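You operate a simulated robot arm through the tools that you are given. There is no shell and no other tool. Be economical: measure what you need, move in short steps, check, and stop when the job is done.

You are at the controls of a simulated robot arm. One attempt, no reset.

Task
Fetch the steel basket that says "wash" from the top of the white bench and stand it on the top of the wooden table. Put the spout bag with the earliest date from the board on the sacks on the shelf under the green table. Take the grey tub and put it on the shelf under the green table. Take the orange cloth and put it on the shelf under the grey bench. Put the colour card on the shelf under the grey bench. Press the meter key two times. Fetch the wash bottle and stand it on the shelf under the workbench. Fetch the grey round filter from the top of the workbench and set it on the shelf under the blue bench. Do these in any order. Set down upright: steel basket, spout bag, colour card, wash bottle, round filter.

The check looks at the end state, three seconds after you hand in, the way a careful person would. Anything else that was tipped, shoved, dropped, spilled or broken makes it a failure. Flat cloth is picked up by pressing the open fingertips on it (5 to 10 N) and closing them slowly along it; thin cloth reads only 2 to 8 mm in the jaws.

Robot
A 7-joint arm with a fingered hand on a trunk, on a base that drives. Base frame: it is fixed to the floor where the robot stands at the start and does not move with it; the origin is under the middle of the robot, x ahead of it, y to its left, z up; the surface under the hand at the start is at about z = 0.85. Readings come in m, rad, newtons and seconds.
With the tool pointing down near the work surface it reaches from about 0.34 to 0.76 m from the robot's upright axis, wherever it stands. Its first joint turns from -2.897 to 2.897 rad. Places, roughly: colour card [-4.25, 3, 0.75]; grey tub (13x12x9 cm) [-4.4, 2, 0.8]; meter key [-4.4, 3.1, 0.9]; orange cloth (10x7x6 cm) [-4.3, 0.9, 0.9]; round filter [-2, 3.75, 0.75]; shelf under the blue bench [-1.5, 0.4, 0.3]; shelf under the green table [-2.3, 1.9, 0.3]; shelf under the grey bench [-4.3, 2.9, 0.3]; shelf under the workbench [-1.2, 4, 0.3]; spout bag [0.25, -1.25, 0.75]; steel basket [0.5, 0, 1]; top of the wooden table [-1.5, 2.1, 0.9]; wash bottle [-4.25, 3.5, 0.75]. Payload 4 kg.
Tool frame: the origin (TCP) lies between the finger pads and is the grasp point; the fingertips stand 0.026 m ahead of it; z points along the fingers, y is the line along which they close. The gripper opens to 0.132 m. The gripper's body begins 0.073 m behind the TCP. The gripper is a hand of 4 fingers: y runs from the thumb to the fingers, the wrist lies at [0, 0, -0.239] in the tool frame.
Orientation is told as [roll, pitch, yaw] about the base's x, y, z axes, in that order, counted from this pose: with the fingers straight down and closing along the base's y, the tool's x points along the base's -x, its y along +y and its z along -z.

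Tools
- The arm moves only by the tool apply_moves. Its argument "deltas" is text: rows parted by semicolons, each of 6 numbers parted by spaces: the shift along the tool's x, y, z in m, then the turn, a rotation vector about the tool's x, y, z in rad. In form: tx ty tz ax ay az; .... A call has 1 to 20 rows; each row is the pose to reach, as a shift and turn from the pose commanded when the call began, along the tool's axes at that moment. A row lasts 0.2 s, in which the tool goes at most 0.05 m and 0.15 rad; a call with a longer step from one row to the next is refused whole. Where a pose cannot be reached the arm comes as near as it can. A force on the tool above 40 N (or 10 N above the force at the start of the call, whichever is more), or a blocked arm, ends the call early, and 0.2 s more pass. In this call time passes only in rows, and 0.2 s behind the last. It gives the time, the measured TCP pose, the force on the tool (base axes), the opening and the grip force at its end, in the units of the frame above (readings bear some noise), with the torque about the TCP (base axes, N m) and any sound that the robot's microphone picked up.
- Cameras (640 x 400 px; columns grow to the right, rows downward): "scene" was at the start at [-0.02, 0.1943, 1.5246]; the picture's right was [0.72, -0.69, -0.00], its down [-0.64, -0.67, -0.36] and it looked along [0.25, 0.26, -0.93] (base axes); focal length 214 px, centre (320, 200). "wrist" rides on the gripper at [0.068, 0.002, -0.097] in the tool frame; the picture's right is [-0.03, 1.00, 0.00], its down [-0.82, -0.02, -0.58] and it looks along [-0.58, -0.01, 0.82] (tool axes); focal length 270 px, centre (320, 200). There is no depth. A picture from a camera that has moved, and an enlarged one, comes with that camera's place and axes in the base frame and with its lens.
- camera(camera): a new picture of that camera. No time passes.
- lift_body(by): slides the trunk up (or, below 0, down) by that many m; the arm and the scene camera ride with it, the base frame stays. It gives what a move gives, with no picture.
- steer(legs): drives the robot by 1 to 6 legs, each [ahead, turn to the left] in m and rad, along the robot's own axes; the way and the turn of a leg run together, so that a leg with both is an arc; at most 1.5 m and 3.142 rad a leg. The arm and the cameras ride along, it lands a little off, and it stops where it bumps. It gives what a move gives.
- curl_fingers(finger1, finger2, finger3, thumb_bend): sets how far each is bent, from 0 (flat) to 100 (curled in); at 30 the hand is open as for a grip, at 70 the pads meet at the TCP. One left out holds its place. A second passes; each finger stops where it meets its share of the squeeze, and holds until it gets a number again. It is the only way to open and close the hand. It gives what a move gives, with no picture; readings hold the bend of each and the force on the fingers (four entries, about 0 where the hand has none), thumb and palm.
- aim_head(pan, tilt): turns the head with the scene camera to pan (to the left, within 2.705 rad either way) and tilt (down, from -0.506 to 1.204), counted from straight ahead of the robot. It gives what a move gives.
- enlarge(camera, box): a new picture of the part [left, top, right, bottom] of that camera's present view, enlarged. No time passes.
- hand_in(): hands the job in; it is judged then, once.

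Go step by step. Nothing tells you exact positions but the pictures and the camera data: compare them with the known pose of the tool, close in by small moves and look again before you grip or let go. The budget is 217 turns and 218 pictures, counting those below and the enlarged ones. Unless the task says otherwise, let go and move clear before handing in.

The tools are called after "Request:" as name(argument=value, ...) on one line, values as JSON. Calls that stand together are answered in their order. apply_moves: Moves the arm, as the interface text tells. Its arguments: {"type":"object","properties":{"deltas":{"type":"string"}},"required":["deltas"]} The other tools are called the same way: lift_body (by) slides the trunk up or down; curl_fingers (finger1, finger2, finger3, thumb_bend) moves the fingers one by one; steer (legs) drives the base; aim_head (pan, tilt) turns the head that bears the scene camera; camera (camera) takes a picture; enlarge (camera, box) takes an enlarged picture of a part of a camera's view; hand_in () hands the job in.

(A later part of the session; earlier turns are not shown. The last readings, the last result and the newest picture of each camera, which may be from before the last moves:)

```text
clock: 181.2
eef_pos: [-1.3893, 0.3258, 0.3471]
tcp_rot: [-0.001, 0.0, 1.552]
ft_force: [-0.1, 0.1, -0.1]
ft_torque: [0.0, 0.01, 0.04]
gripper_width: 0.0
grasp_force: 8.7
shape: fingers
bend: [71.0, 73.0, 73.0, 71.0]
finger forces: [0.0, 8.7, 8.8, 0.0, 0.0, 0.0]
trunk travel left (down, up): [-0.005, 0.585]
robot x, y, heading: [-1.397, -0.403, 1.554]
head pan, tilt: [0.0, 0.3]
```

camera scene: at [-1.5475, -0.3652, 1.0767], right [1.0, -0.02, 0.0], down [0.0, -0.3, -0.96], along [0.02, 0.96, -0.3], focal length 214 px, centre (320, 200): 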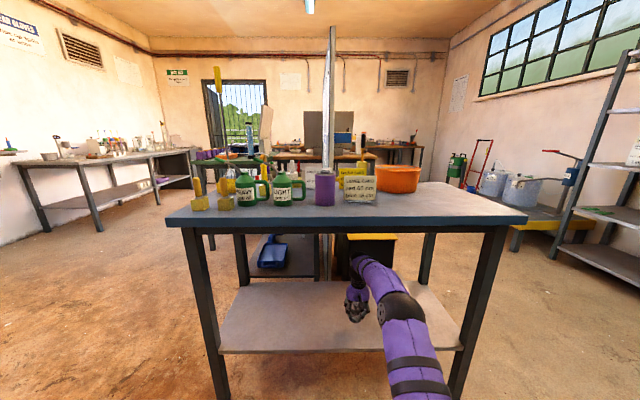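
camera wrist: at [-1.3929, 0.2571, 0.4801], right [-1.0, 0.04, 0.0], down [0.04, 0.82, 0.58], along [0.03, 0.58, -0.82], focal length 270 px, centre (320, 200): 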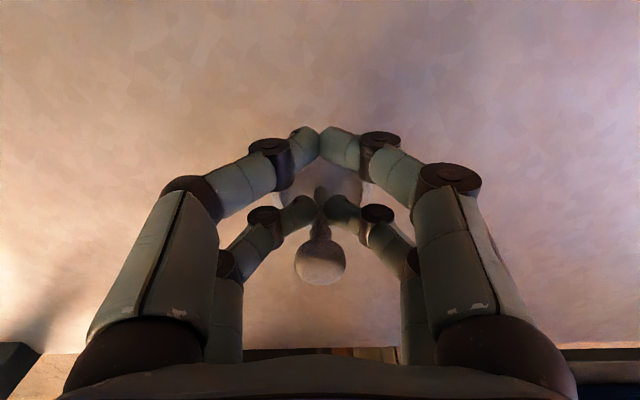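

Request:
apply_moves(deltas="0 0 0.004 0 0 0; 0 0 0.004 0 0 0")

Request:
apply_moves(deltas="0 0 0.003 0 0 0; 0 0 0.003 0 0 0")

Request:
enlarge(camera="scene", box=[330, 280, 390, 330])

```text
clock: 181.8
eef_pos: [-1.3897, 0.328, 0.3459]
tcp_rot: [0.001, -0.001, 1.551]
ft_force: [-0.2, -1.0, 7.6]
ft_torque: [0.13, 0.03, 0.01]
gripper_width: 0.0
grasp_force: 11.0
shape: fingers
bend: [71.0, 73.0, 73.0, 71.0]
finger forces: [0.0, 11.6, 11.4, 0.1, 0.1, 0.0]
trunk travel left (down, up): [-0.005, 0.585]
robot x, y, heading: [-1.3998, -0.4017, 1.553]
head pan, tilt: [0.0, 0.3]
```

```text
clock: 182.4
eef_pos: [-1.3892, 0.3261, 0.3432]
tcp_rot: [0.0, -0.003, 1.55]
ft_force: [-0.1, -2.2, 16.8]
ft_torque: [0.29, -0.04, 0.0]
gripper_width: 0.0
grasp_force: 13.5
shape: fingers
bend: [71.0, 74.0, 74.0, 71.0]
finger forces: [0.0, 13.9, 14.0, 0.0, 0.0, 0.0]
trunk travel left (down, up): [-0.005, 0.585]
robot x, y, heading: [-1.3991, -0.4004, 1.558]
head pan, tilt: [0.0, 0.3]
```

```text
8.00 times, centred on (360, 305) of scene
camera zoom: at [-1.5475, -0.3665, 1.0769], right [1.0, -0.02, 0.0], down [0.0, -0.29, -0.96], along [0.02, 0.96, -0.29], focal length 1716 px, centre (0, -640)
```

zoom: 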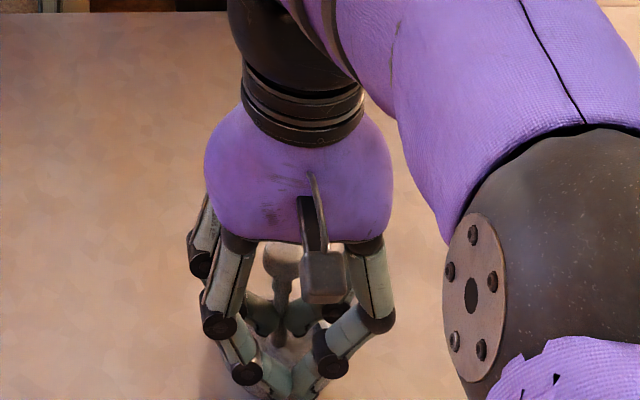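

Contact made. I ease up, open the fingers, rise 3 cm and withdraw toward the robot.

Request:
apply_moves(deltas="0 0 -0.004 0 0 0; 0 0 -0.005 0 0 0")

Request:
curl_fingers(finger1=50, finger2=50, finger3=50, thumb_bend=50)

Request:
apply_moves(deltas="0 0 -0.02 0 0 0; 0 0 -0.04 0 0 0; 0.03 0 -0.045 0 0 0; 0.07 0 -0.045 0 0 0; 0.11 0 -0.045 0 0 0; 0.15 0 -0.045 0 0 0; 0.19 0 -0.045 0 0 0; 0.23 0 -0.045 0 0 0; 0.27 0 -0.045 0 0 0; 0.31 0 -0.045 0 0 0; 0.34 0 -0.045 0 0 0")

Request:
camera(camera="scene")

Request:
enlarge(camera="scene", box=[300, 260, 420, 350])

```text
clock: 183.0
eef_pos: [-1.3891, 0.3259, 0.3442]
tcp_rot: [0.0, 0.0, 1.554]
ft_force: [-0.1, 1.9, 5.0]
ft_torque: [0.13, -0.02, 0.02]
gripper_width: 0.0001
grasp_force: 9.6
shape: fingers
bend: [71.0, 74.0, 74.0, 71.0]
finger forces: [0.0, 9.5, 9.3, 0.0, 0.0, 0.2]
trunk travel left (down, up): [-0.005, 0.585]
robot x, y, heading: [-1.3951, -0.3994, 1.554]
head pan, tilt: [0.0, 0.3]
```

```text
clock: 184.0
eef_pos: [-1.3893, 0.327, 0.3449]
tcp_rot: [0.0, 0.0, 1.551]
ft_force: [-0.4, 1.2, -0.2]
ft_torque: [0.01, 0.01, -0.05]
gripper_width: 0.0654
grasp_force: 0.2
shape: fingers
bend: [50.0, 50.0, 50.0, 50.0]
finger forces: [0.0, 0.1, 0.0, 0.0, 0.0, 0.1]
trunk travel left (down, up): [-0.005, 0.585]
robot x, y, heading: [-1.3944, -0.4001, 1.558]
head pan, tilt: [0.0, 0.3]
```

```text
clock: 186.4
eef_pos: [-1.3947, -0.0139, 0.3901]
tcp_rot: [0.002, 0.001, 1.553]
ft_force: [0.1, -0.2, 0.4]
ft_torque: [0.02, 0.0, 0.0]
gripper_width: 0.0652
grasp_force: 0.0
shape: fingers
bend: [50.0, 50.0, 50.0, 50.0]
finger forces: [0.0, 0.0, 0.0, 0.1, 0.0, 0.1]
trunk travel left (down, up): [-0.005, 0.585]
robot x, y, heading: [-1.3976, -0.4024, 1.553]
head pan, tilt: [0.0, 0.3]
```

```text
155 pictures are left
camera scene: at [-1.5475, -0.3652, 1.0767], right [1.0, -0.02, 0.0], down [0.0, -0.3, -0.96], along [0.02, 0.95, -0.3], focal length 214 px, centre (320, 200)
```

scene: 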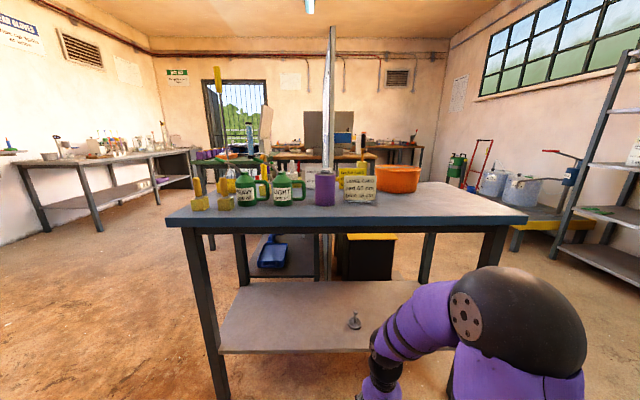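

```text
4.44 times, centred on (360, 305) of scene
camera zoom: at [-1.5475, -0.3652, 1.0767], right [1.0, -0.02, 0.0], down [0.0, -0.3, -0.96], along [0.02, 0.95, -0.3], focal length 953 px, centre (142, -267)
```

zoom: 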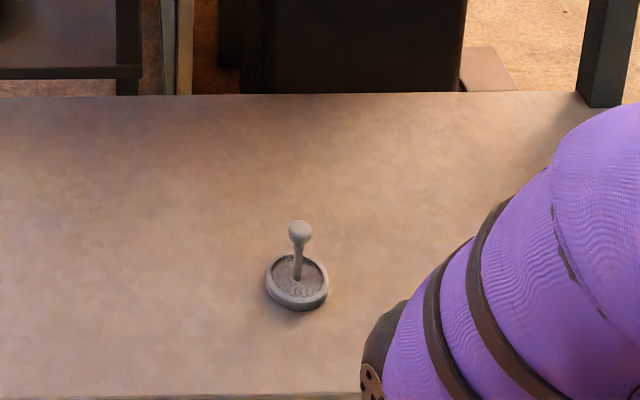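

The filter stands upright on the blue bench's shelf. Next the spout bag: I back out, raise the trunk and drive to the board on the sacks.

Request:
steer(legs=[[-0.12, 0], [0, -2.2], [1.1, 0], [0, 0.65]])

Request:
lift_body(by=0.4)

Request:
lift_body(by=0.12)

Request:
aim_head(pan=0.0, tilt=0.6)

Request:
camera(camera="scene")

```text
clock: 200.5
eef_pos: [-0.1327, -1.145, 0.3901]
tcp_rot: [0.001, -0.002, 0.018]
ft_force: [0.3, 0.2, -0.8]
ft_torque: [-0.01, 0.0, 0.01]
gripper_width: 0.0656
grasp_force: 0.0
shape: fingers
bend: [50.0, 50.0, 50.0, 50.0]
finger forces: [0.0, 0.1, 0.1, 0.1, 0.0, 0.0]
trunk travel left (down, up): [-0.005, 0.585]
robot x, y, heading: [-0.5237, -1.1598, 0.019]
head pan, tilt: [0.0, 0.3]
```

```text
clock: 204.3
eef_pos: [-0.1319, -1.1449, 0.7902]
tcp_rot: [-0.001, 0.001, 0.019]
ft_force: [0.1, 0.0, -0.4]
ft_torque: [0.01, 0.0, 0.0]
gripper_width: 0.0653
grasp_force: 0.2
shape: fingers
bend: [50.0, 50.0, 50.0, 50.0]
finger forces: [0.0, 0.0, 0.0, 0.0, 0.0, 0.0]
trunk travel left (down, up): [-0.405, 0.185]
robot x, y, heading: [-0.5187, -1.1584, 0.021]
head pan, tilt: [0.0, 0.3]
```

```text
clock: 205.8
eef_pos: [-0.1327, -1.1449, 0.9099]
tcp_rot: [0.002, 0.001, 0.019]
ft_force: [0.0, -0.6, -0.6]
ft_torque: [-0.03, -0.03, 0.01]
gripper_width: 0.0655
grasp_force: 0.1
shape: fingers
bend: [50.0, 50.0, 50.0, 50.0]
finger forces: [0.0, 0.0, 0.0, 0.1, 0.0, 0.0]
trunk travel left (down, up): [-0.525, 0.065]
robot x, y, heading: [-0.5208, -1.1595, 0.021]
head pan, tilt: [0.0, 0.3]
```

```text
clock: 206.6
eef_pos: [-0.1328, -1.1465, 0.9102]
tcp_rot: [-0.002, 0.0, 0.018]
ft_force: [0.2, -0.8, -1.0]
ft_torque: [-0.01, -0.01, 0.01]
gripper_width: 0.0653
grasp_force: 0.1
shape: fingers
bend: [50.0, 50.0, 50.0, 50.0]
finger forces: [0.0, 0.1, 0.0, 0.0, 0.0, 0.1]
trunk travel left (down, up): [-0.525, 0.065]
robot x, y, heading: [-0.5192, -1.1568, 0.023]
head pan, tilt: [0.0, 0.6]
```

```text
153 pictures are left
camera scene: at [-0.4951, -1.0048, 1.5693], right [0.02, -1.0, 0.0], down [-0.56, -0.01, -0.83], along [0.83, 0.02, -0.56], focal length 214 px, centre (320, 200)
```

scene: 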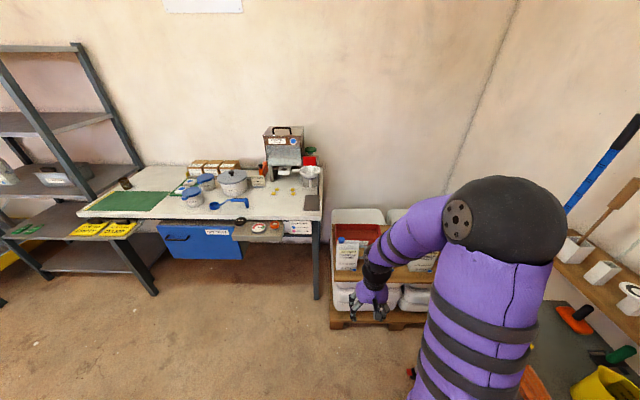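

The arm hides the bags; I look through the wrist camera.

Request:
camera(camera="wrist")

Request:
apply_moves(deltas="0 0.045 -0.02 0 0 0; 0 0.09 -0.04 0 0 0; 0 0.135 -0.06 0 0 0; 0 0.18 -0.08 0 0 0; 0 0.225 -0.1 0 0 0; 0 0.27 -0.12 0 0 0; 0 0.315 -0.14 0 0 0")

Request:
camera(camera="scene")

```text
152 pictures are left
camera wrist: at [-0.2013, -1.1454, 1.0069], right [0.01, 1.0, 0.0], down [0.82, 0.0, 0.58], along [0.58, 0.0, -0.82], focal length 270 px, centre (320, 200)
```

wrist: 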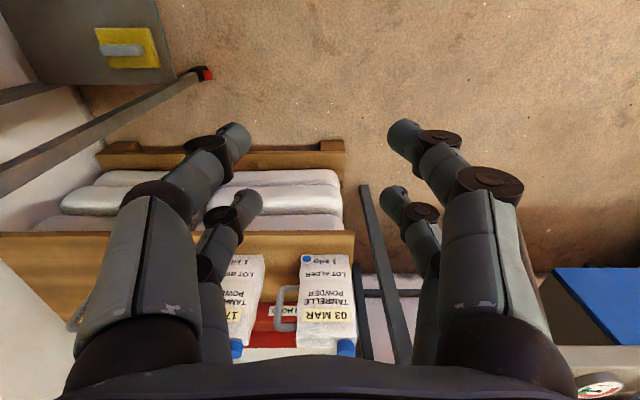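

```text
clock: 208.2
eef_pos: [-0.1386, -0.829, 1.0501]
tcp_rot: [-0.001, -0.001, 0.02]
ft_force: [0.3, 0.7, 0.2]
ft_torque: [-0.02, 0.03, 0.0]
gripper_width: 0.0657
grasp_force: 0.2
shape: fingers
bend: [50.0, 50.0, 50.0, 50.0]
finger forces: [0.1, 0.0, 0.0, 0.1, 0.0, 0.0]
trunk travel left (down, up): [-0.525, 0.065]
robot x, y, heading: [-0.5226, -1.1599, 0.022]
head pan, tilt: [0.0, 0.6]
```

```text
151 pictures are left
camera scene: at [-0.4951, -1.0044, 1.5692], right [0.02, -1.0, 0.0], down [-0.56, -0.01, -0.82], along [0.82, 0.02, -0.57], focal length 214 px, centre (320, 200)
```

scene: 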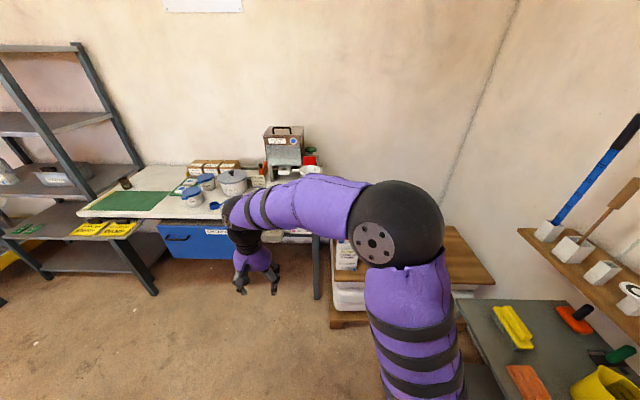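

The first bag reads 03 MAR, the next 17 …; I swing the hand right to read the others.

Request:
apply_moves(deltas="0 -0.045 0 0 0 0; 0 -0.09 0 0 0 0; 0 -0.135 0 0 0 0; 0 -0.18 0 0 0 0; 0 -0.225 0 0 0 0; 0 -0.27 0 0 0 0; 0 -0.315 0 0 0 0; 0 -0.36 0 0 0 0; 0 -0.405 0 0 0 0; 0 -0.45 0 0 0 0; 0 -0.495 0 0 0 0; 0 -0.54 0 0 0 0")

Request:
camera(camera="wrist")

Request:
enlarge(camera="scene", box=[300, 190, 500, 340])

```text
clock: 210.8
eef_pos: [-0.1284, -1.3697, 1.0524]
tcp_rot: [0.0, -0.001, 0.02]
ft_force: [0.1, 0.2, -0.1]
ft_torque: [0.01, 0.01, -0.03]
gripper_width: 0.0655
grasp_force: 0.0
shape: fingers
bend: [50.0, 50.0, 50.0, 50.0]
finger forces: [0.1, 0.1, 0.0, 0.0, 0.0, 0.0]
trunk travel left (down, up): [-0.525, 0.065]
robot x, y, heading: [-0.5196, -1.1622, 0.026]
head pan, tilt: [0.0, 0.6]
```

```text
150 pictures are left
camera wrist: at [-0.1973, -1.3698, 1.1481], right [0.01, 1.0, 0.0], down [0.82, 0.0, 0.58], along [0.58, 0.0, -0.82], focal length 270 px, centre (320, 200)
```

wrist: 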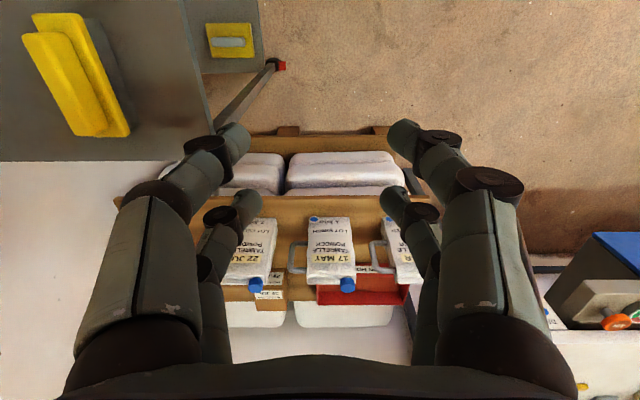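

```text
2.67 times, centred on (400, 265) of scene
camera zoom: at [-0.495, -1.005, 1.5692], right [0.02, -1.0, 0.0], down [-0.57, -0.01, -0.82], along [0.82, 0.02, -0.57], focal length 572 px, centre (107, 27)
```

zoom: 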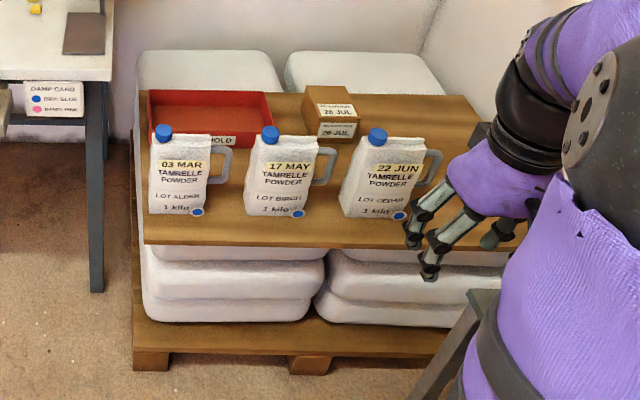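

Dates: 03 MAR, 17 MAY, 22 JUN. I zoom in for years, to be sure, and to study the bag's shape.

Request:
enlarge(camera="scene", box=[340, 225, 410, 280])

Request:
enlarge(camera="scene", box=[400, 225, 470, 280])

```text
7.27 times, centred on (375, 252) of scene
camera zoom: at [-0.495, -1.005, 1.5692], right [0.02, -1.0, 0.0], down [-0.57, -0.01, -0.82], along [0.82, 0.02, -0.57], focal length 1560 px, centre (-80, -182)
```

zoom: 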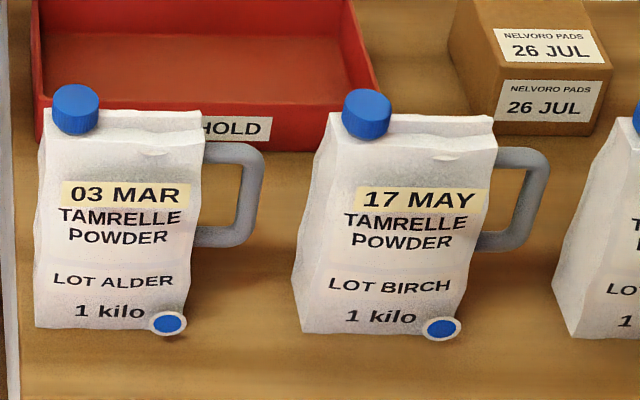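

```text
7.27 times, centred on (435, 252) of scene
camera zoom: at [-0.495, -1.005, 1.5692], right [0.02, -1.0, 0.0], down [-0.57, -0.01, -0.82], along [0.82, 0.02, -0.57], focal length 1560 px, centre (-516, -182)
```

zoom: 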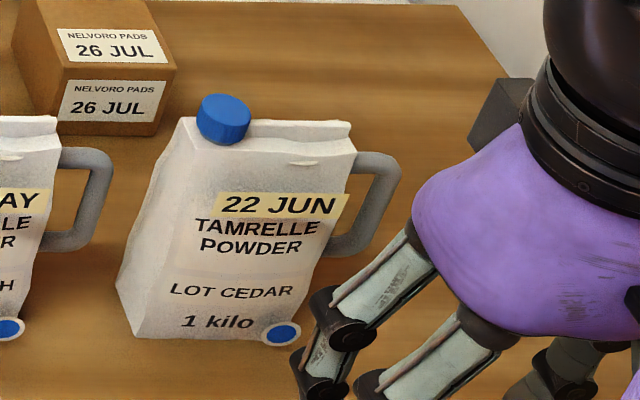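

The earliest is 03 MAR, at roughly [0.30, -1.13], board top about z 0.57. I drive closer and bring the hand above it for a close look.

Request:
steer(legs=[[0.2, 0]])

Request:
apply_moves(deltas="0 0.045 0 0 0 0; 0 0.09 0 0 0 0; 0 0.135 0 0 0 0; 0 0.18 0 0 0 0; 0 0.22 0 0 0 0; -0.04 0.235 0 0 0 0; -0.08 0.235 0 0 0 0; -0.08 0.235 0.0 0 0 0")

Request:
camera(camera="wrist")

Request:
camera(camera="scene")

```text
clock: 212.4
eef_pos: [0.0743, -1.3639, 1.051]
tcp_rot: [0.001, 0.001, 0.022]
ft_force: [0.3, 0.3, -0.1]
ft_torque: [-0.03, 0.0, 0.02]
gripper_width: 0.0654
grasp_force: 0.1
shape: fingers
bend: [50.0, 50.0, 50.0, 50.0]
finger forces: [0.1, 0.1, 0.0, 0.1, 0.1, 0.0]
trunk travel left (down, up): [-0.525, 0.065]
robot x, y, heading: [-0.3181, -1.1535, 0.027]
head pan, tilt: [0.0, 0.6]
```

```text
clock: 214.2
eef_pos: [0.1491, -1.127, 1.0511]
tcp_rot: [0.0, -0.001, 0.02]
ft_force: [-0.1, -0.4, -0.5]
ft_torque: [0.02, 0.03, 0.05]
gripper_width: 0.0657
grasp_force: 0.0
shape: fingers
bend: [50.0, 50.0, 50.0, 50.0]
finger forces: [0.1, 0.0, 0.0, 0.0, 0.1, 0.0]
trunk travel left (down, up): [-0.525, 0.065]
robot x, y, heading: [-0.3201, -1.1546, 0.021]
head pan, tilt: [0.0, 0.6]
```

```text
146 pictures are left
camera wrist: at [0.0798, -1.1269, 1.1477], right [0.0, 1.0, 0.0], down [0.82, 0.0, 0.58], along [0.58, 0.0, -0.82], focal length 270 px, centre (320, 200)
```

wrist: 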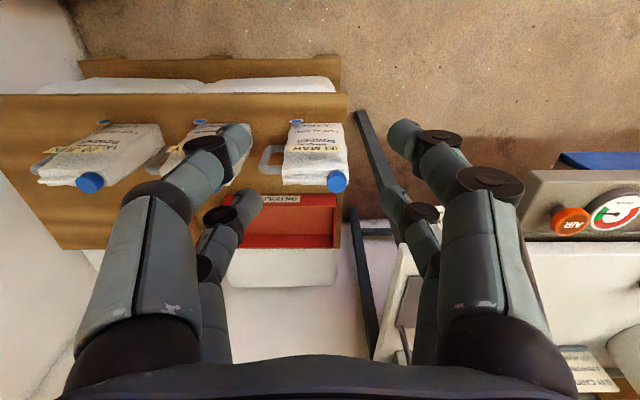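

```text
145 pictures are left
camera scene: at [-0.2933, -0.9999, 1.5692], right [0.02, -1.0, 0.0], down [-0.56, -0.01, -0.82], along [0.82, 0.02, -0.57], focal length 214 px, centre (320, 200)
```

scene: 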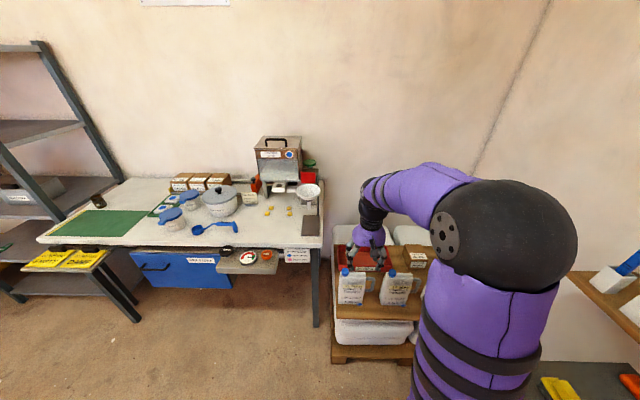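

I zoom to see the bag's side profile before choosing the grip.

Request:
enlarge(camera="wrist", box=[240, 100, 400, 200])

Request:
enlarge(camera="scene", box=[325, 250, 425, 320])

```text
4.00 times, centred on (320, 150) of wrist
camera zoom: at [0.0798, -1.1269, 1.1477], right [0.0, 1.0, 0.0], down [0.82, 0.0, 0.58], along [0.58, 0.0, -0.82], focal length 1081 px, centre (320, 400)
```

zoom: 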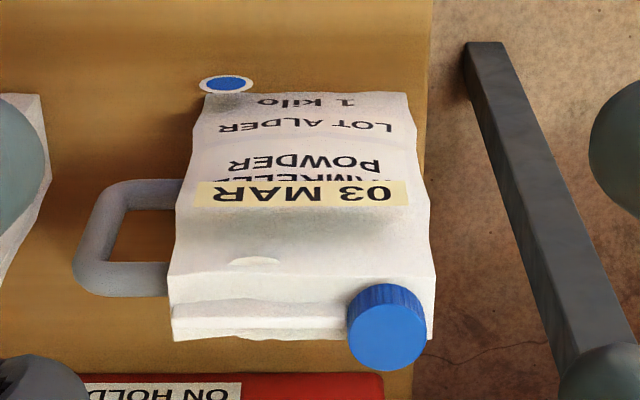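

```text
5.71 times, centred on (375, 285) of scene
camera zoom: at [-0.2933, -0.9999, 1.5692], right [0.02, -1.0, 0.0], down [-0.56, -0.01, -0.82], along [0.82, 0.02, -0.57], focal length 1226 px, centre (6, -286)
```

zoom: 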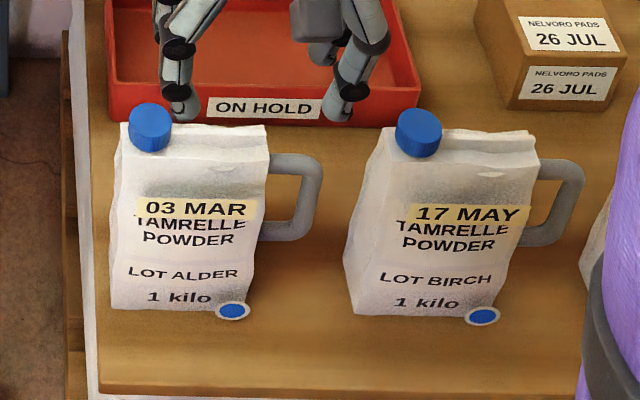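

The bag has a wedge shape with the cap at its left corner. I turn the hand 90° so the fingers close front-to-back, and view the profile from the side.

Request:
apply_moves(deltas="0 0 0 0 0 0.15; 0 0 0 0 0 0.3; 0 0 0 0 0 0.45; 0 0 0 0 0 0.6; 0 0 0 0 0 0.75; 0 0 0 0 0 0.9; 0 0 0 0 0 1.05; 0 0 0 0 0 1.2; 0 0 0 0 0 1.35; 0 0 0 0 0 1.5; 0 0 0 0 0 1.57; 0 0 0 0 0 1.57")

Request:
curl_fingers(finger1=38, finger2=38, finger3=38, thumb_bend=38)

Request:
camera(camera="scene")

```text
clock: 216.8
eef_pos: [0.1481, -1.1267, 1.0521]
tcp_rot: [-0.001, 0.002, -1.551]
ft_force: [0.3, -0.2, 0.6]
ft_torque: [-0.02, -0.02, 0.01]
gripper_width: 0.0653
grasp_force: 0.1
shape: fingers
bend: [50.0, 50.0, 50.0, 50.0]
finger forces: [0.1, 0.0, 0.1, 0.0, 0.0, 0.0]
trunk travel left (down, up): [-0.525, 0.065]
robot x, y, heading: [-0.3197, -1.1553, 0.025]
head pan, tilt: [0.0, 0.6]
```

```text
clock: 217.8
eef_pos: [0.1493, -1.1261, 1.0512]
tcp_rot: [0.001, 0.0, -1.548]
ft_force: [-0.7, 0.8, -0.4]
ft_torque: [0.01, 0.06, 0.0]
gripper_width: 0.1059
grasp_force: 0.1
shape: fingers
bend: [38.0, 38.0, 38.0, 38.0]
finger forces: [0.0, 0.1, 0.0, 0.0, 0.0, 0.0]
trunk travel left (down, up): [-0.525, 0.065]
robot x, y, heading: [-0.317, -1.1577, 0.026]
head pan, tilt: [0.0, 0.6]
```

```text
142 pictures are left
camera scene: at [-0.2934, -0.9999, 1.5692], right [0.02, -1.0, 0.0], down [-0.56, -0.01, -0.82], along [0.82, 0.02, -0.57], focal length 214 px, centre (320, 200)
```

scene: 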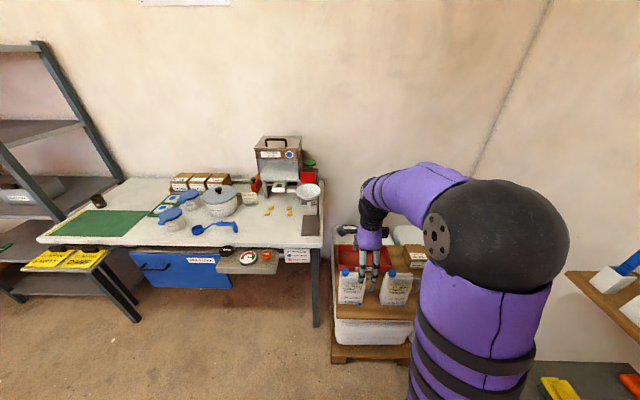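

Rotation worked. I move above the bag and lower to z≈0.85.

Request:
apply_moves(deltas="-0.01 0.045 0 0 0 0; -0.019 0.09 0 0 0 0; -0.019 0.135 0 0 0 0; -0.019 0.171 0 0 0 0; -0.019 0.171 0.045 0 0 0; -0.019 0.171 0.09 0 0 0; -0.019 0.171 0.135 0 0 0; -0.019 0.171 0.18 0 0 0; -0.019 0.171 0.18 0 0 0")

Request:
camera(camera="wrist")

Request:
enlarge(camera="scene", box=[310, 200, 430, 320])

```text
clock: 219.8
eef_pos: [0.3207, -1.1411, 0.8721]
tcp_rot: [0.001, -0.001, -1.551]
ft_force: [0.4, 0.4, 0.2]
ft_torque: [-0.01, 0.0, 0.03]
gripper_width: 0.1065
grasp_force: 0.1
shape: fingers
bend: [38.0, 38.0, 38.0, 38.0]
finger forces: [0.1, 0.0, 0.0, 0.0, 0.1, 0.1]
trunk travel left (down, up): [-0.525, 0.065]
robot x, y, heading: [-0.3161, -1.1561, 0.027]
head pan, tilt: [0.0, 0.6]
```

```text
141 pictures are left
camera wrist: at [0.3208, -1.0741, 0.9681], right [1.0, 0.0, 0.0], down [0.0, -0.82, 0.58], along [0.0, -0.58, -0.82], focal length 270 px, centre (320, 200)
```

wrist: 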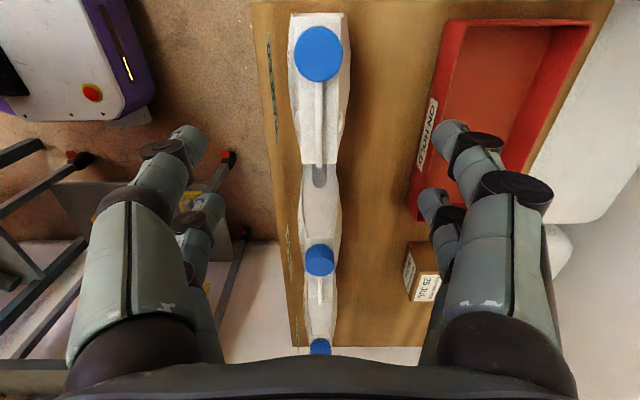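

```text
3.33 times, centred on (370, 260) of scene
camera zoom: at [-0.2931, -0.9999, 1.5692], right [0.02, -1.0, 0.0], down [-0.57, -0.01, -0.82], along [0.82, 0.02, -0.57], focal length 715 px, centre (153, 0)
```

zoom: 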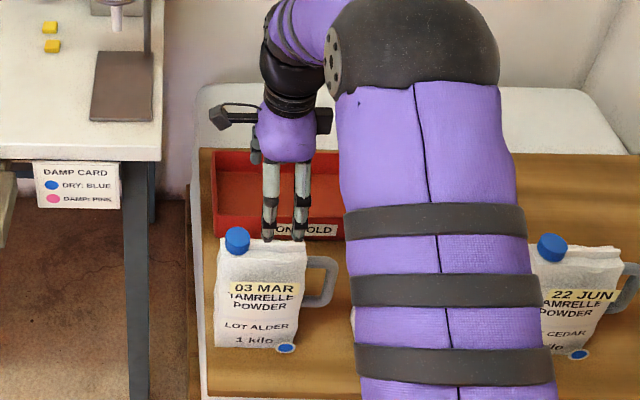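

The bag is centred at x≈0.32, about 6 cm deep. I lower to z≈0.685 with a slight shift away from the cap, then check.

Request:
apply_moves(deltas="-0.008 -0.001 0.04 0 0 0; -0.008 -0.001 0.08 0 0 0; -0.008 -0.001 0.12 0 0 0; -0.008 -0.001 0.16 0 0 0; -0.008 -0.001 0.185 0 0 0; -0.008 -0.001 0.185 0 0 0")

Request:
camera(camera="wrist")

Request:
enlarge(camera="scene", box=[310, 200, 430, 320])

```text
clock: 221.2
eef_pos: [0.3207, -1.1501, 0.6882]
tcp_rot: [0.004, 0.001, -1.549]
ft_force: [0.9, 0.8, 11.9]
ft_torque: [0.0, 0.05, -0.02]
gripper_width: 0.1074
grasp_force: 5.6
shape: fingers
bend: [38.0, 38.0, 38.0, 38.0]
finger forces: [4.6, 2.1, 3.4, 0.0, 1.8, 0.0]
trunk travel left (down, up): [-0.525, 0.065]
robot x, y, heading: [-0.3163, -1.1546, 0.027]
head pan, tilt: [0.0, 0.6]
```

```text
139 pictures are left
camera wrist: at [0.3196, -1.0829, 0.7854], right [1.0, 0.0, 0.0], down [-0.01, -0.82, 0.58], along [0.0, -0.58, -0.82], focal length 270 px, centre (320, 200)
```

wrist: 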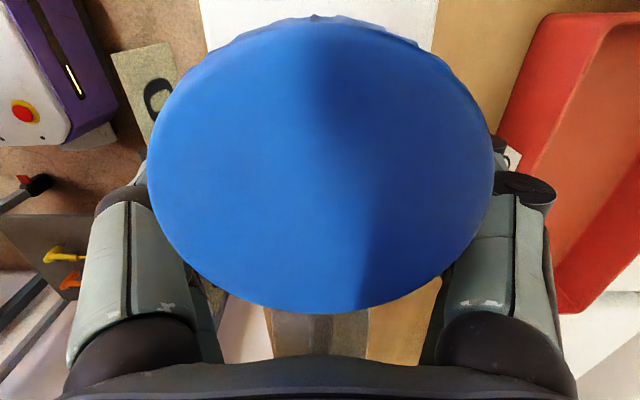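

```text
3.33 times, centred on (370, 260) of scene
camera zoom: at [-0.2943, -0.9998, 1.5694], right [0.02, -1.0, 0.0], down [-0.56, -0.01, -0.83], along [0.83, 0.02, -0.56], focal length 715 px, centre (153, 0)
```

zoom: 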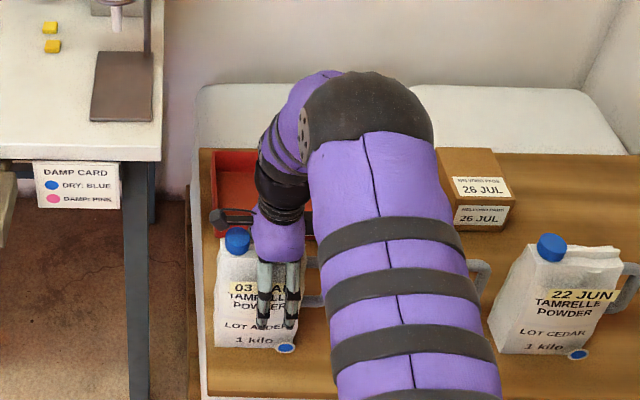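

The fingers touch the bag's sides with a 12 N upward push; I rise 1.5 cm and recheck.

Request:
apply_moves(deltas="0 0 -0.008 0 0 0; 0 0 -0.015 0 0 0; 0 0 -0.015 0 0 0")

Request:
camera(camera="wrist")

```text
clock: 222.0
eef_pos: [0.3185, -1.151, 0.7014]
tcp_rot: [0.001, -0.001, -1.549]
ft_force: [0.8, -0.1, 0.1]
ft_torque: [0.0, -0.02, 0.01]
gripper_width: 0.1069
grasp_force: 0.0
shape: fingers
bend: [38.0, 38.0, 38.0, 38.0]
finger forces: [0.1, 0.0, 0.0, 0.0, 0.0, 0.0]
trunk travel left (down, up): [-0.525, 0.065]
robot x, y, heading: [-0.3233, -1.1544, 0.019]
head pan, tilt: [0.0, 0.6]
```

```text
137 pictures are left
camera wrist: at [0.3189, -1.0825, 0.7979], right [1.0, 0.0, 0.0], down [0.0, -0.82, 0.58], along [0.0, -0.58, -0.82], focal length 270 px, centre (320, 200)
```

wrist: 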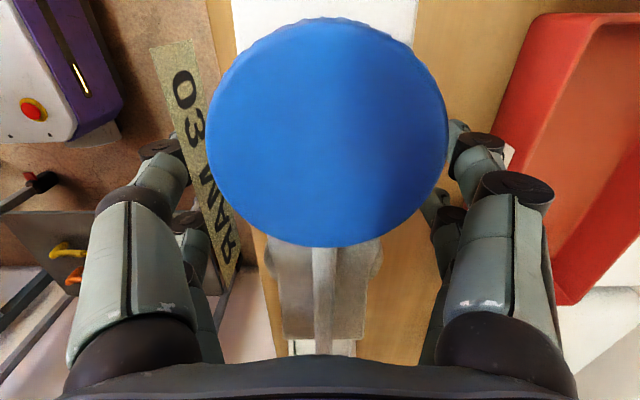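

Free of contact at z≈0.70. I close the fingers here gently first.

Request:
curl_fingers(finger1=70, finger2=70, finger3=70, thumb_bend=70)

Request:
camera(camera="wrist")

Request:
enlarge(camera="scene", box=[325, 220, 425, 320])

```text
clock: 223.0
eef_pos: [0.3187, -1.1505, 0.7019]
tcp_rot: [0.0, 0.0, -1.551]
ft_force: [-4.3, -0.1, -0.4]
ft_torque: [-0.01, 0.23, 0.09]
gripper_width: 0.0655
grasp_force: 22.6
shape: fingers
bend: [49.0, 50.0, 51.0, 57.0]
finger forces: [10.9, 9.8, 8.5, 0.1, 16.0, 0.0]
trunk travel left (down, up): [-0.525, 0.065]
robot x, y, heading: [-0.3192, -1.1546, 0.027]
head pan, tilt: [0.0, 0.6]
```

```text
136 pictures are left
camera wrist: at [0.3187, -1.0825, 0.7979], right [1.0, 0.0, 0.0], down [0.0, -0.82, 0.58], along [0.0, -0.58, -0.82], focal length 270 px, centre (320, 200)
```

wrist: 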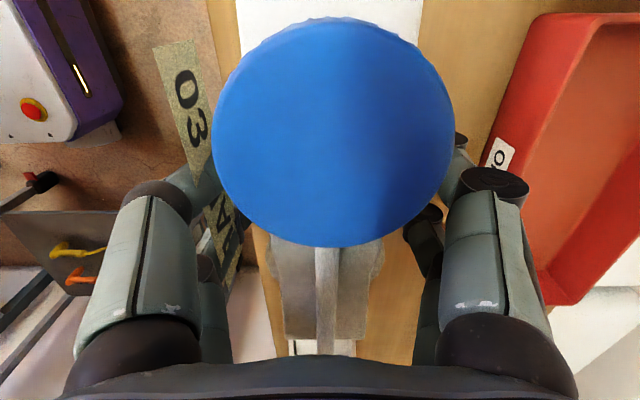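

```text
4.00 times, centred on (375, 270) of scene
camera zoom: at [-0.2935, -0.9999, 1.5692], right [0.02, -1.0, 0.0], down [-0.56, -0.01, -0.83], along [0.82, 0.02, -0.56], focal length 858 px, centre (100, -80)
```

zoom: 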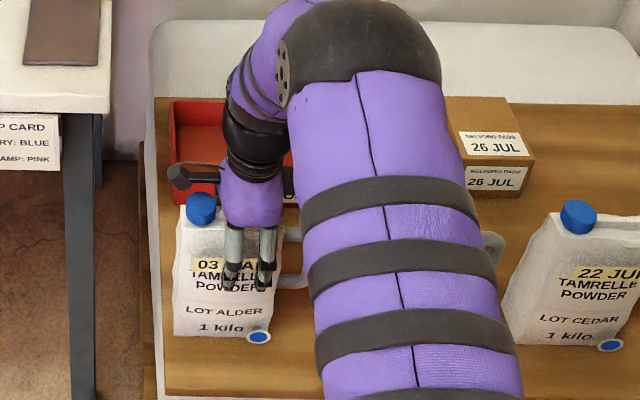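

Grip is firm at 22 N. I lift 3 cm and check for slip.

Request:
apply_moves(deltas="0 0 -0.01 0 0 0; 0 0 -0.02 0 0 0; 0 0 -0.03 0 0 0; 0 0 -0.03 0 0 0")

Request:
camera(camera="wrist")

Request:
enlarge(camera="scene", box=[325, 220, 425, 320])

```text
clock: 224.0
eef_pos: [0.3213, -1.1486, 0.7317]
tcp_rot: [-0.002, -0.001, -1.55]
ft_force: [-0.4, 0.5, -10.5]
ft_torque: [-0.12, 0.07, 0.0]
gripper_width: 0.0656
grasp_force: 22.1
shape: fingers
bend: [49.0, 49.0, 51.0, 57.0]
finger forces: [11.3, 10.6, 7.6, 0.0, 14.8, 0.0]
trunk travel left (down, up): [-0.525, 0.065]
robot x, y, heading: [-0.3193, -1.1526, 0.026]
head pan, tilt: [0.0, 0.6]
```

```text
134 pictures are left
camera wrist: at [0.3201, -1.0822, 0.828], right [1.0, 0.0, 0.0], down [0.0, -0.82, 0.58], along [0.0, -0.58, -0.82], focal length 270 px, centre (320, 200)
```

wrist: 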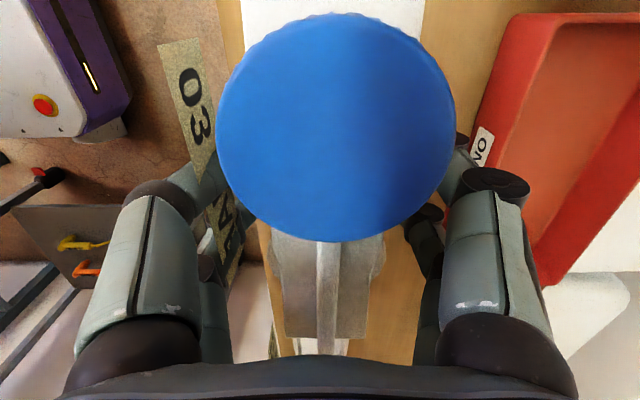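

```text
4.00 times, centred on (375, 270) of scene
camera zoom: at [-0.2924, -0.9998, 1.5692], right [0.02, -1.0, 0.0], down [-0.57, -0.01, -0.82], along [0.82, 0.02, -0.57], focal length 858 px, centre (100, -80)
```

zoom: 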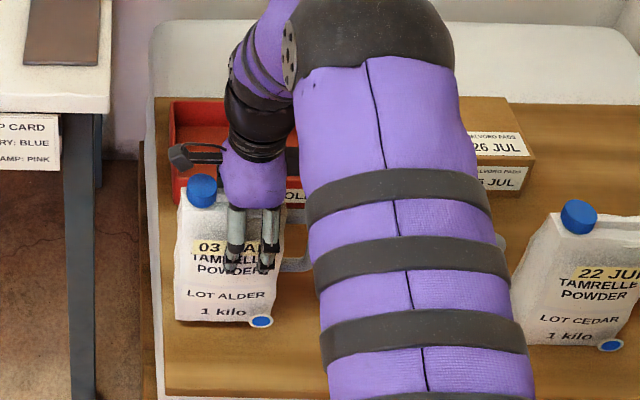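

The bag is held securely (about 1 kg). I raise and retract it, then drive west along y≈-0.38 toward the green table's west side.

Request:
apply_moves(deltas="0 0 -0.04 0 0 0; 0 0 -0.08 0 0 0; 0 0 -0.12 0 0 0; 0 0 -0.16 0 0 0; 0 0 -0.2 0 0 0; 0 -0.04 -0.22 0 0 0; 0 -0.08 -0.22 0 0 0; 0 -0.12 -0.22 0 0 0; 0 -0.16 -0.22 0 0 0; 0 -0.2 -0.22 0 0 0; 0 -0.24 -0.22 0 0 0")

Request:
steer(legs=[[-0.15, 0], [0, 2.3], [1.07, 0], [0, 0.82], [1.4, 0]])

Request:
aim_head(pan=-0.6, tilt=0.5)

Request:
camera(camera="scene")

```text
clock: 226.4
eef_pos: [0.078, -1.1554, 0.9522]
tcp_rot: [0.005, 0.001, -1.55]
ft_force: [-0.9, -0.4, -10.6]
ft_torque: [-0.15, 0.07, -0.01]
gripper_width: 0.0651
grasp_force: 22.1
shape: fingers
bend: [49.0, 49.0, 51.0, 57.0]
finger forces: [11.4, 10.4, 7.7, 0.0, 14.6, 0.0]
trunk travel left (down, up): [-0.525, 0.065]
robot x, y, heading: [-0.3189, -1.1555, 0.025]
head pan, tilt: [0.0, 0.6]
```

```text
clock: 229.2
eef_pos: [-0.077, -1.0883, 0.9496]
tcp_rot: [-0.003, 0.001, -1.37]
ft_force: [-1.1, -0.1, -11.4]
ft_torque: [-0.11, 0.03, 0.03]
gripper_width: 0.0652
grasp_force: 22.1
shape: fingers
bend: [49.0, 49.0, 51.0, 57.0]
finger forces: [11.6, 10.5, 7.8, 0.1, 14.6, 0.0]
trunk travel left (down, up): [-0.525, 0.065]
robot x, y, heading: [-0.4677, -1.1573, 0.202]
head pan, tilt: [0.0, 0.6]
stopped in leg 2: the robot was blocked; the commanded pose is now the measured one
```

```text
clock: 230.2
eef_pos: [-0.077, -1.0889, 0.9518]
tcp_rot: [-0.001, -0.001, -1.37]
ft_force: [-0.5, -0.3, -10.6]
ft_torque: [-0.14, 0.02, -0.01]
gripper_width: 0.0655
grasp_force: 22.3
shape: fingers
bend: [49.0, 49.0, 51.0, 57.0]
finger forces: [11.6, 10.5, 7.7, 0.0, 14.7, 0.0]
trunk travel left (down, up): [-0.525, 0.065]
robot x, y, heading: [-0.4633, -1.162, 0.2]
head pan, tilt: [-0.6, 0.499]
```

```text
132 pictures are left
camera scene: at [-0.4706, -1.0542, 1.5783], right [-0.39, -0.92, 0.0], down [-0.44, 0.19, -0.88], along [0.81, -0.34, -0.48], focal length 214 px, centre (320, 200)
```

scene: 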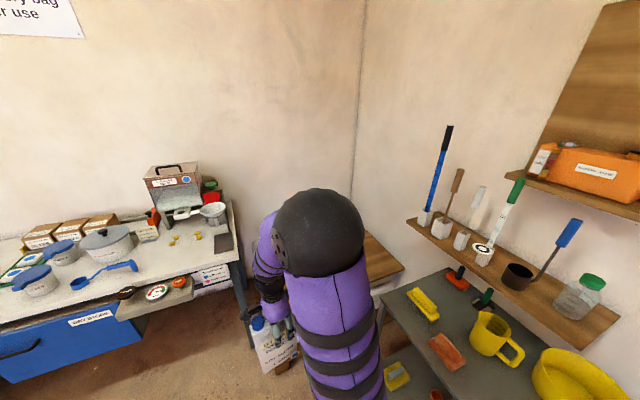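

The base bumped something, likely the trolley on my right. I look there before reversing out.

Request:
aim_head(pan=-1.7, tilt=0.9)

Request:
camera(camera="scene")

Request:
aim_head(pan=-2.6, tilt=0.8)

Request:
camera(camera="scene")

```text
clock: 231.5
eef_pos: [-0.0756, -1.0883, 0.9513]
tcp_rot: [-0.002, 0.0, -1.369]
ft_force: [-0.4, -0.7, -10.6]
ft_torque: [-0.15, 0.02, -0.01]
gripper_width: 0.0652
grasp_force: 22.4
shape: fingers
bend: [49.0, 49.0, 51.0, 57.0]
finger forces: [11.6, 10.5, 7.7, 0.0, 14.6, 0.1]
trunk travel left (down, up): [-0.525, 0.065]
robot x, y, heading: [-0.4703, -1.155, 0.196]
head pan, tilt: [-1.7, 0.901]
```

```text
131 pictures are left
camera scene: at [-0.5491, -1.0941, 1.5445], right [-1.0, -0.07, 0.0], down [-0.06, 0.78, -0.62], along [0.04, -0.62, -0.78], focal length 214 px, centre (320, 200)
```

scene: 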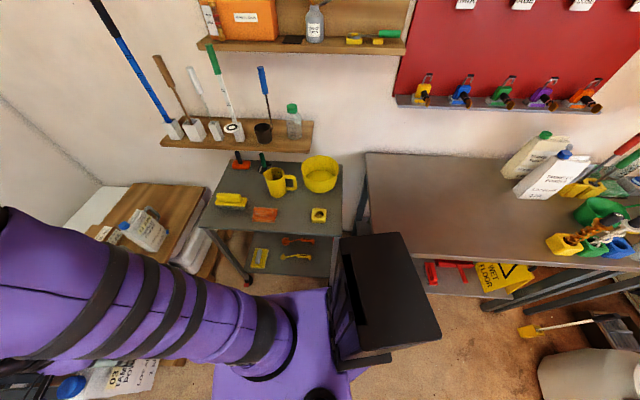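

```text
clock: 232.7
eef_pos: [-0.0747, -1.0888, 0.9508]
tcp_rot: [0.0, 0.001, -1.369]
ft_force: [-0.4, -0.4, -11.3]
ft_torque: [-0.16, 0.04, -0.02]
gripper_width: 0.0653
grasp_force: 22.0
shape: fingers
bend: [49.0, 49.0, 51.0, 57.0]
finger forces: [11.6, 10.5, 7.7, 0.0, 14.6, 0.1]
trunk travel left (down, up): [-0.525, 0.065]
robot x, y, heading: [-0.4701, -1.1593, 0.197]
head pan, tilt: [-2.601, 0.799]
```

```text
130 pictures are left
camera scene: at [-0.614, -1.0733, 1.5524], right [-0.68, 0.74, 0.0], down [0.53, 0.48, -0.7], along [-0.51, -0.47, -0.72], focal length 214 px, centre (320, 200)
```

scene: 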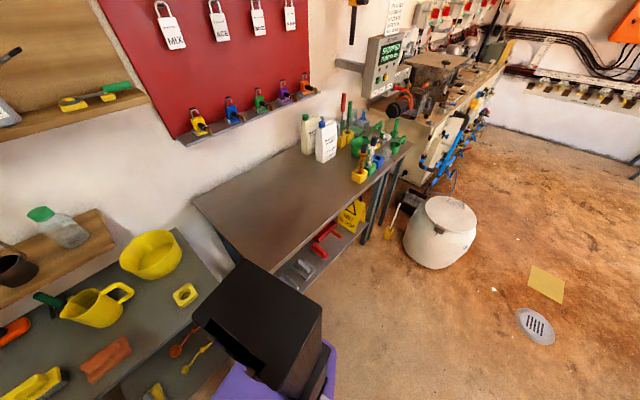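

The rear box met the grey bench's corner to the south. I turn right a little and reverse out northwest, then turn round.

Request:
steer(legs=[[0, -0.55], [-0.8, 0], [0, 1.95], [0.42, 0], [0, 1.55], [1.45, 0]])

Request:
aim_head(pan=-0.6, tilt=0.5)

Request:
camera(camera="scene")

```text
clock: 257.0
eef_pos: [-3.0686, -0.4602, 0.9514]
tcp_rot: [-0.001, -0.001, 1.575]
ft_force: [-0.1, 0.2, -10.7]
ft_torque: [0.13, -0.06, 0.01]
gripper_width: 0.0648
grasp_force: 21.5
shape: fingers
bend: [48.0, 49.0, 52.0, 58.0]
finger forces: [11.1, 10.6, 7.5, 0.1, 14.2, 0.0]
trunk travel left (down, up): [-0.525, 0.065]
robot x, y, heading: [-2.6708, -0.4707, -3.135]
head pan, tilt: [-2.601, 0.799]
```

```text
clock: 258.9
eef_pos: [-3.0688, -0.4595, 0.9507]
tcp_rot: [-0.001, 0.002, 1.576]
ft_force: [0.2, 0.2, -11.3]
ft_torque: [0.1, -0.04, -0.01]
gripper_width: 0.065
grasp_force: 21.1
shape: fingers
bend: [48.0, 49.0, 52.0, 58.0]
finger forces: [11.1, 10.6, 7.4, 0.0, 14.2, 0.1]
trunk travel left (down, up): [-0.525, 0.065]
robot x, y, heading: [-2.6677, -0.4666, -3.136]
head pan, tilt: [-0.6, 0.499]
```

```text
129 pictures are left
camera scene: at [-2.6844, -0.5665, 1.5783], right [0.56, 0.83, 0.0], down [0.4, -0.27, -0.88], along [-0.73, 0.49, -0.48], focal length 214 px, centre (320, 200)
```

scene: 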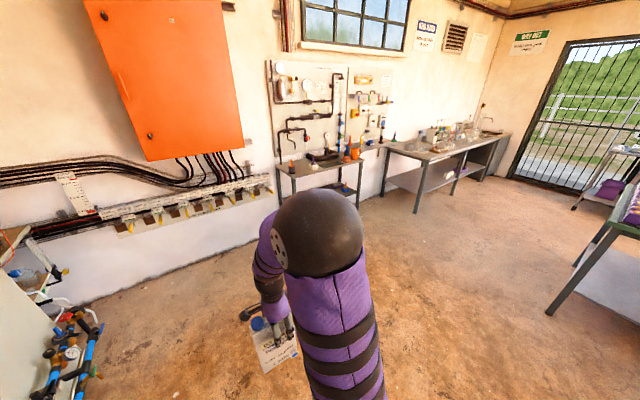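

Open floor ahead. I drive on to stand west of the green table, facing it.

Request:
steer(legs=[[0.55, 0], [0, -1.57], [1.5, 0], [0.9, 0], [0, -1.57]])

Request:
aim_head(pan=0.0, tilt=0.7)

Request:
camera(camera="scene")

```text
clock: 281.9
eef_pos: [-2.8621, 1.9159, 0.9516]
tcp_rot: [-0.002, 0.0, -1.558]
ft_force: [-0.5, -0.5, -10.1]
ft_torque: [-0.13, 0.05, 0.04]
gripper_width: 0.0642
grasp_force: 19.7
shape: fingers
bend: [48.0, 49.0, 52.0, 58.0]
finger forces: [10.0, 9.5, 6.8, 0.0, 13.0, 0.0]
trunk travel left (down, up): [-0.525, 0.065]
robot x, y, heading: [-3.26, 1.9259, 0.015]
head pan, tilt: [-0.6, 0.499]
```

```text
clock: 282.9
eef_pos: [-2.8633, 1.9154, 0.9502]
tcp_rot: [-0.001, 0.001, -1.56]
ft_force: [-0.1, 0.2, -10.0]
ft_torque: [-0.15, 0.05, 0.02]
gripper_width: 0.0644
grasp_force: 20.4
shape: fingers
bend: [48.0, 49.0, 52.0, 58.0]
finger forces: [10.2, 9.8, 6.8, 0.1, 13.3, 0.0]
trunk travel left (down, up): [-0.525, 0.065]
robot x, y, heading: [-3.257, 1.918, 0.013]
head pan, tilt: [0.0, 0.7]
```

```text
128 pictures are left
camera scene: at [-3.2354, 2.0744, 1.5606], right [0.01, -1.0, 0.0], down [-0.64, -0.01, -0.76], along [0.76, 0.01, -0.64], focal length 214 px, centre (320, 200)
```

scene: 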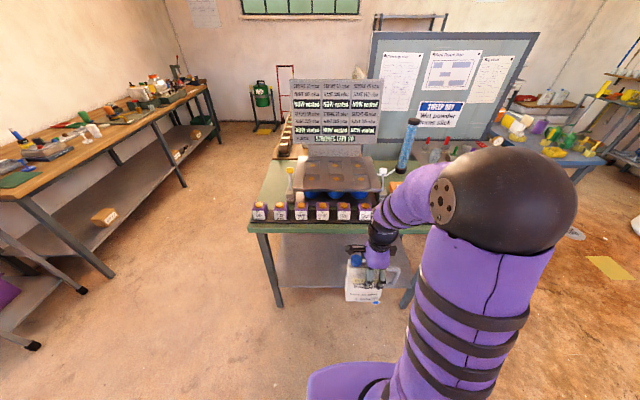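

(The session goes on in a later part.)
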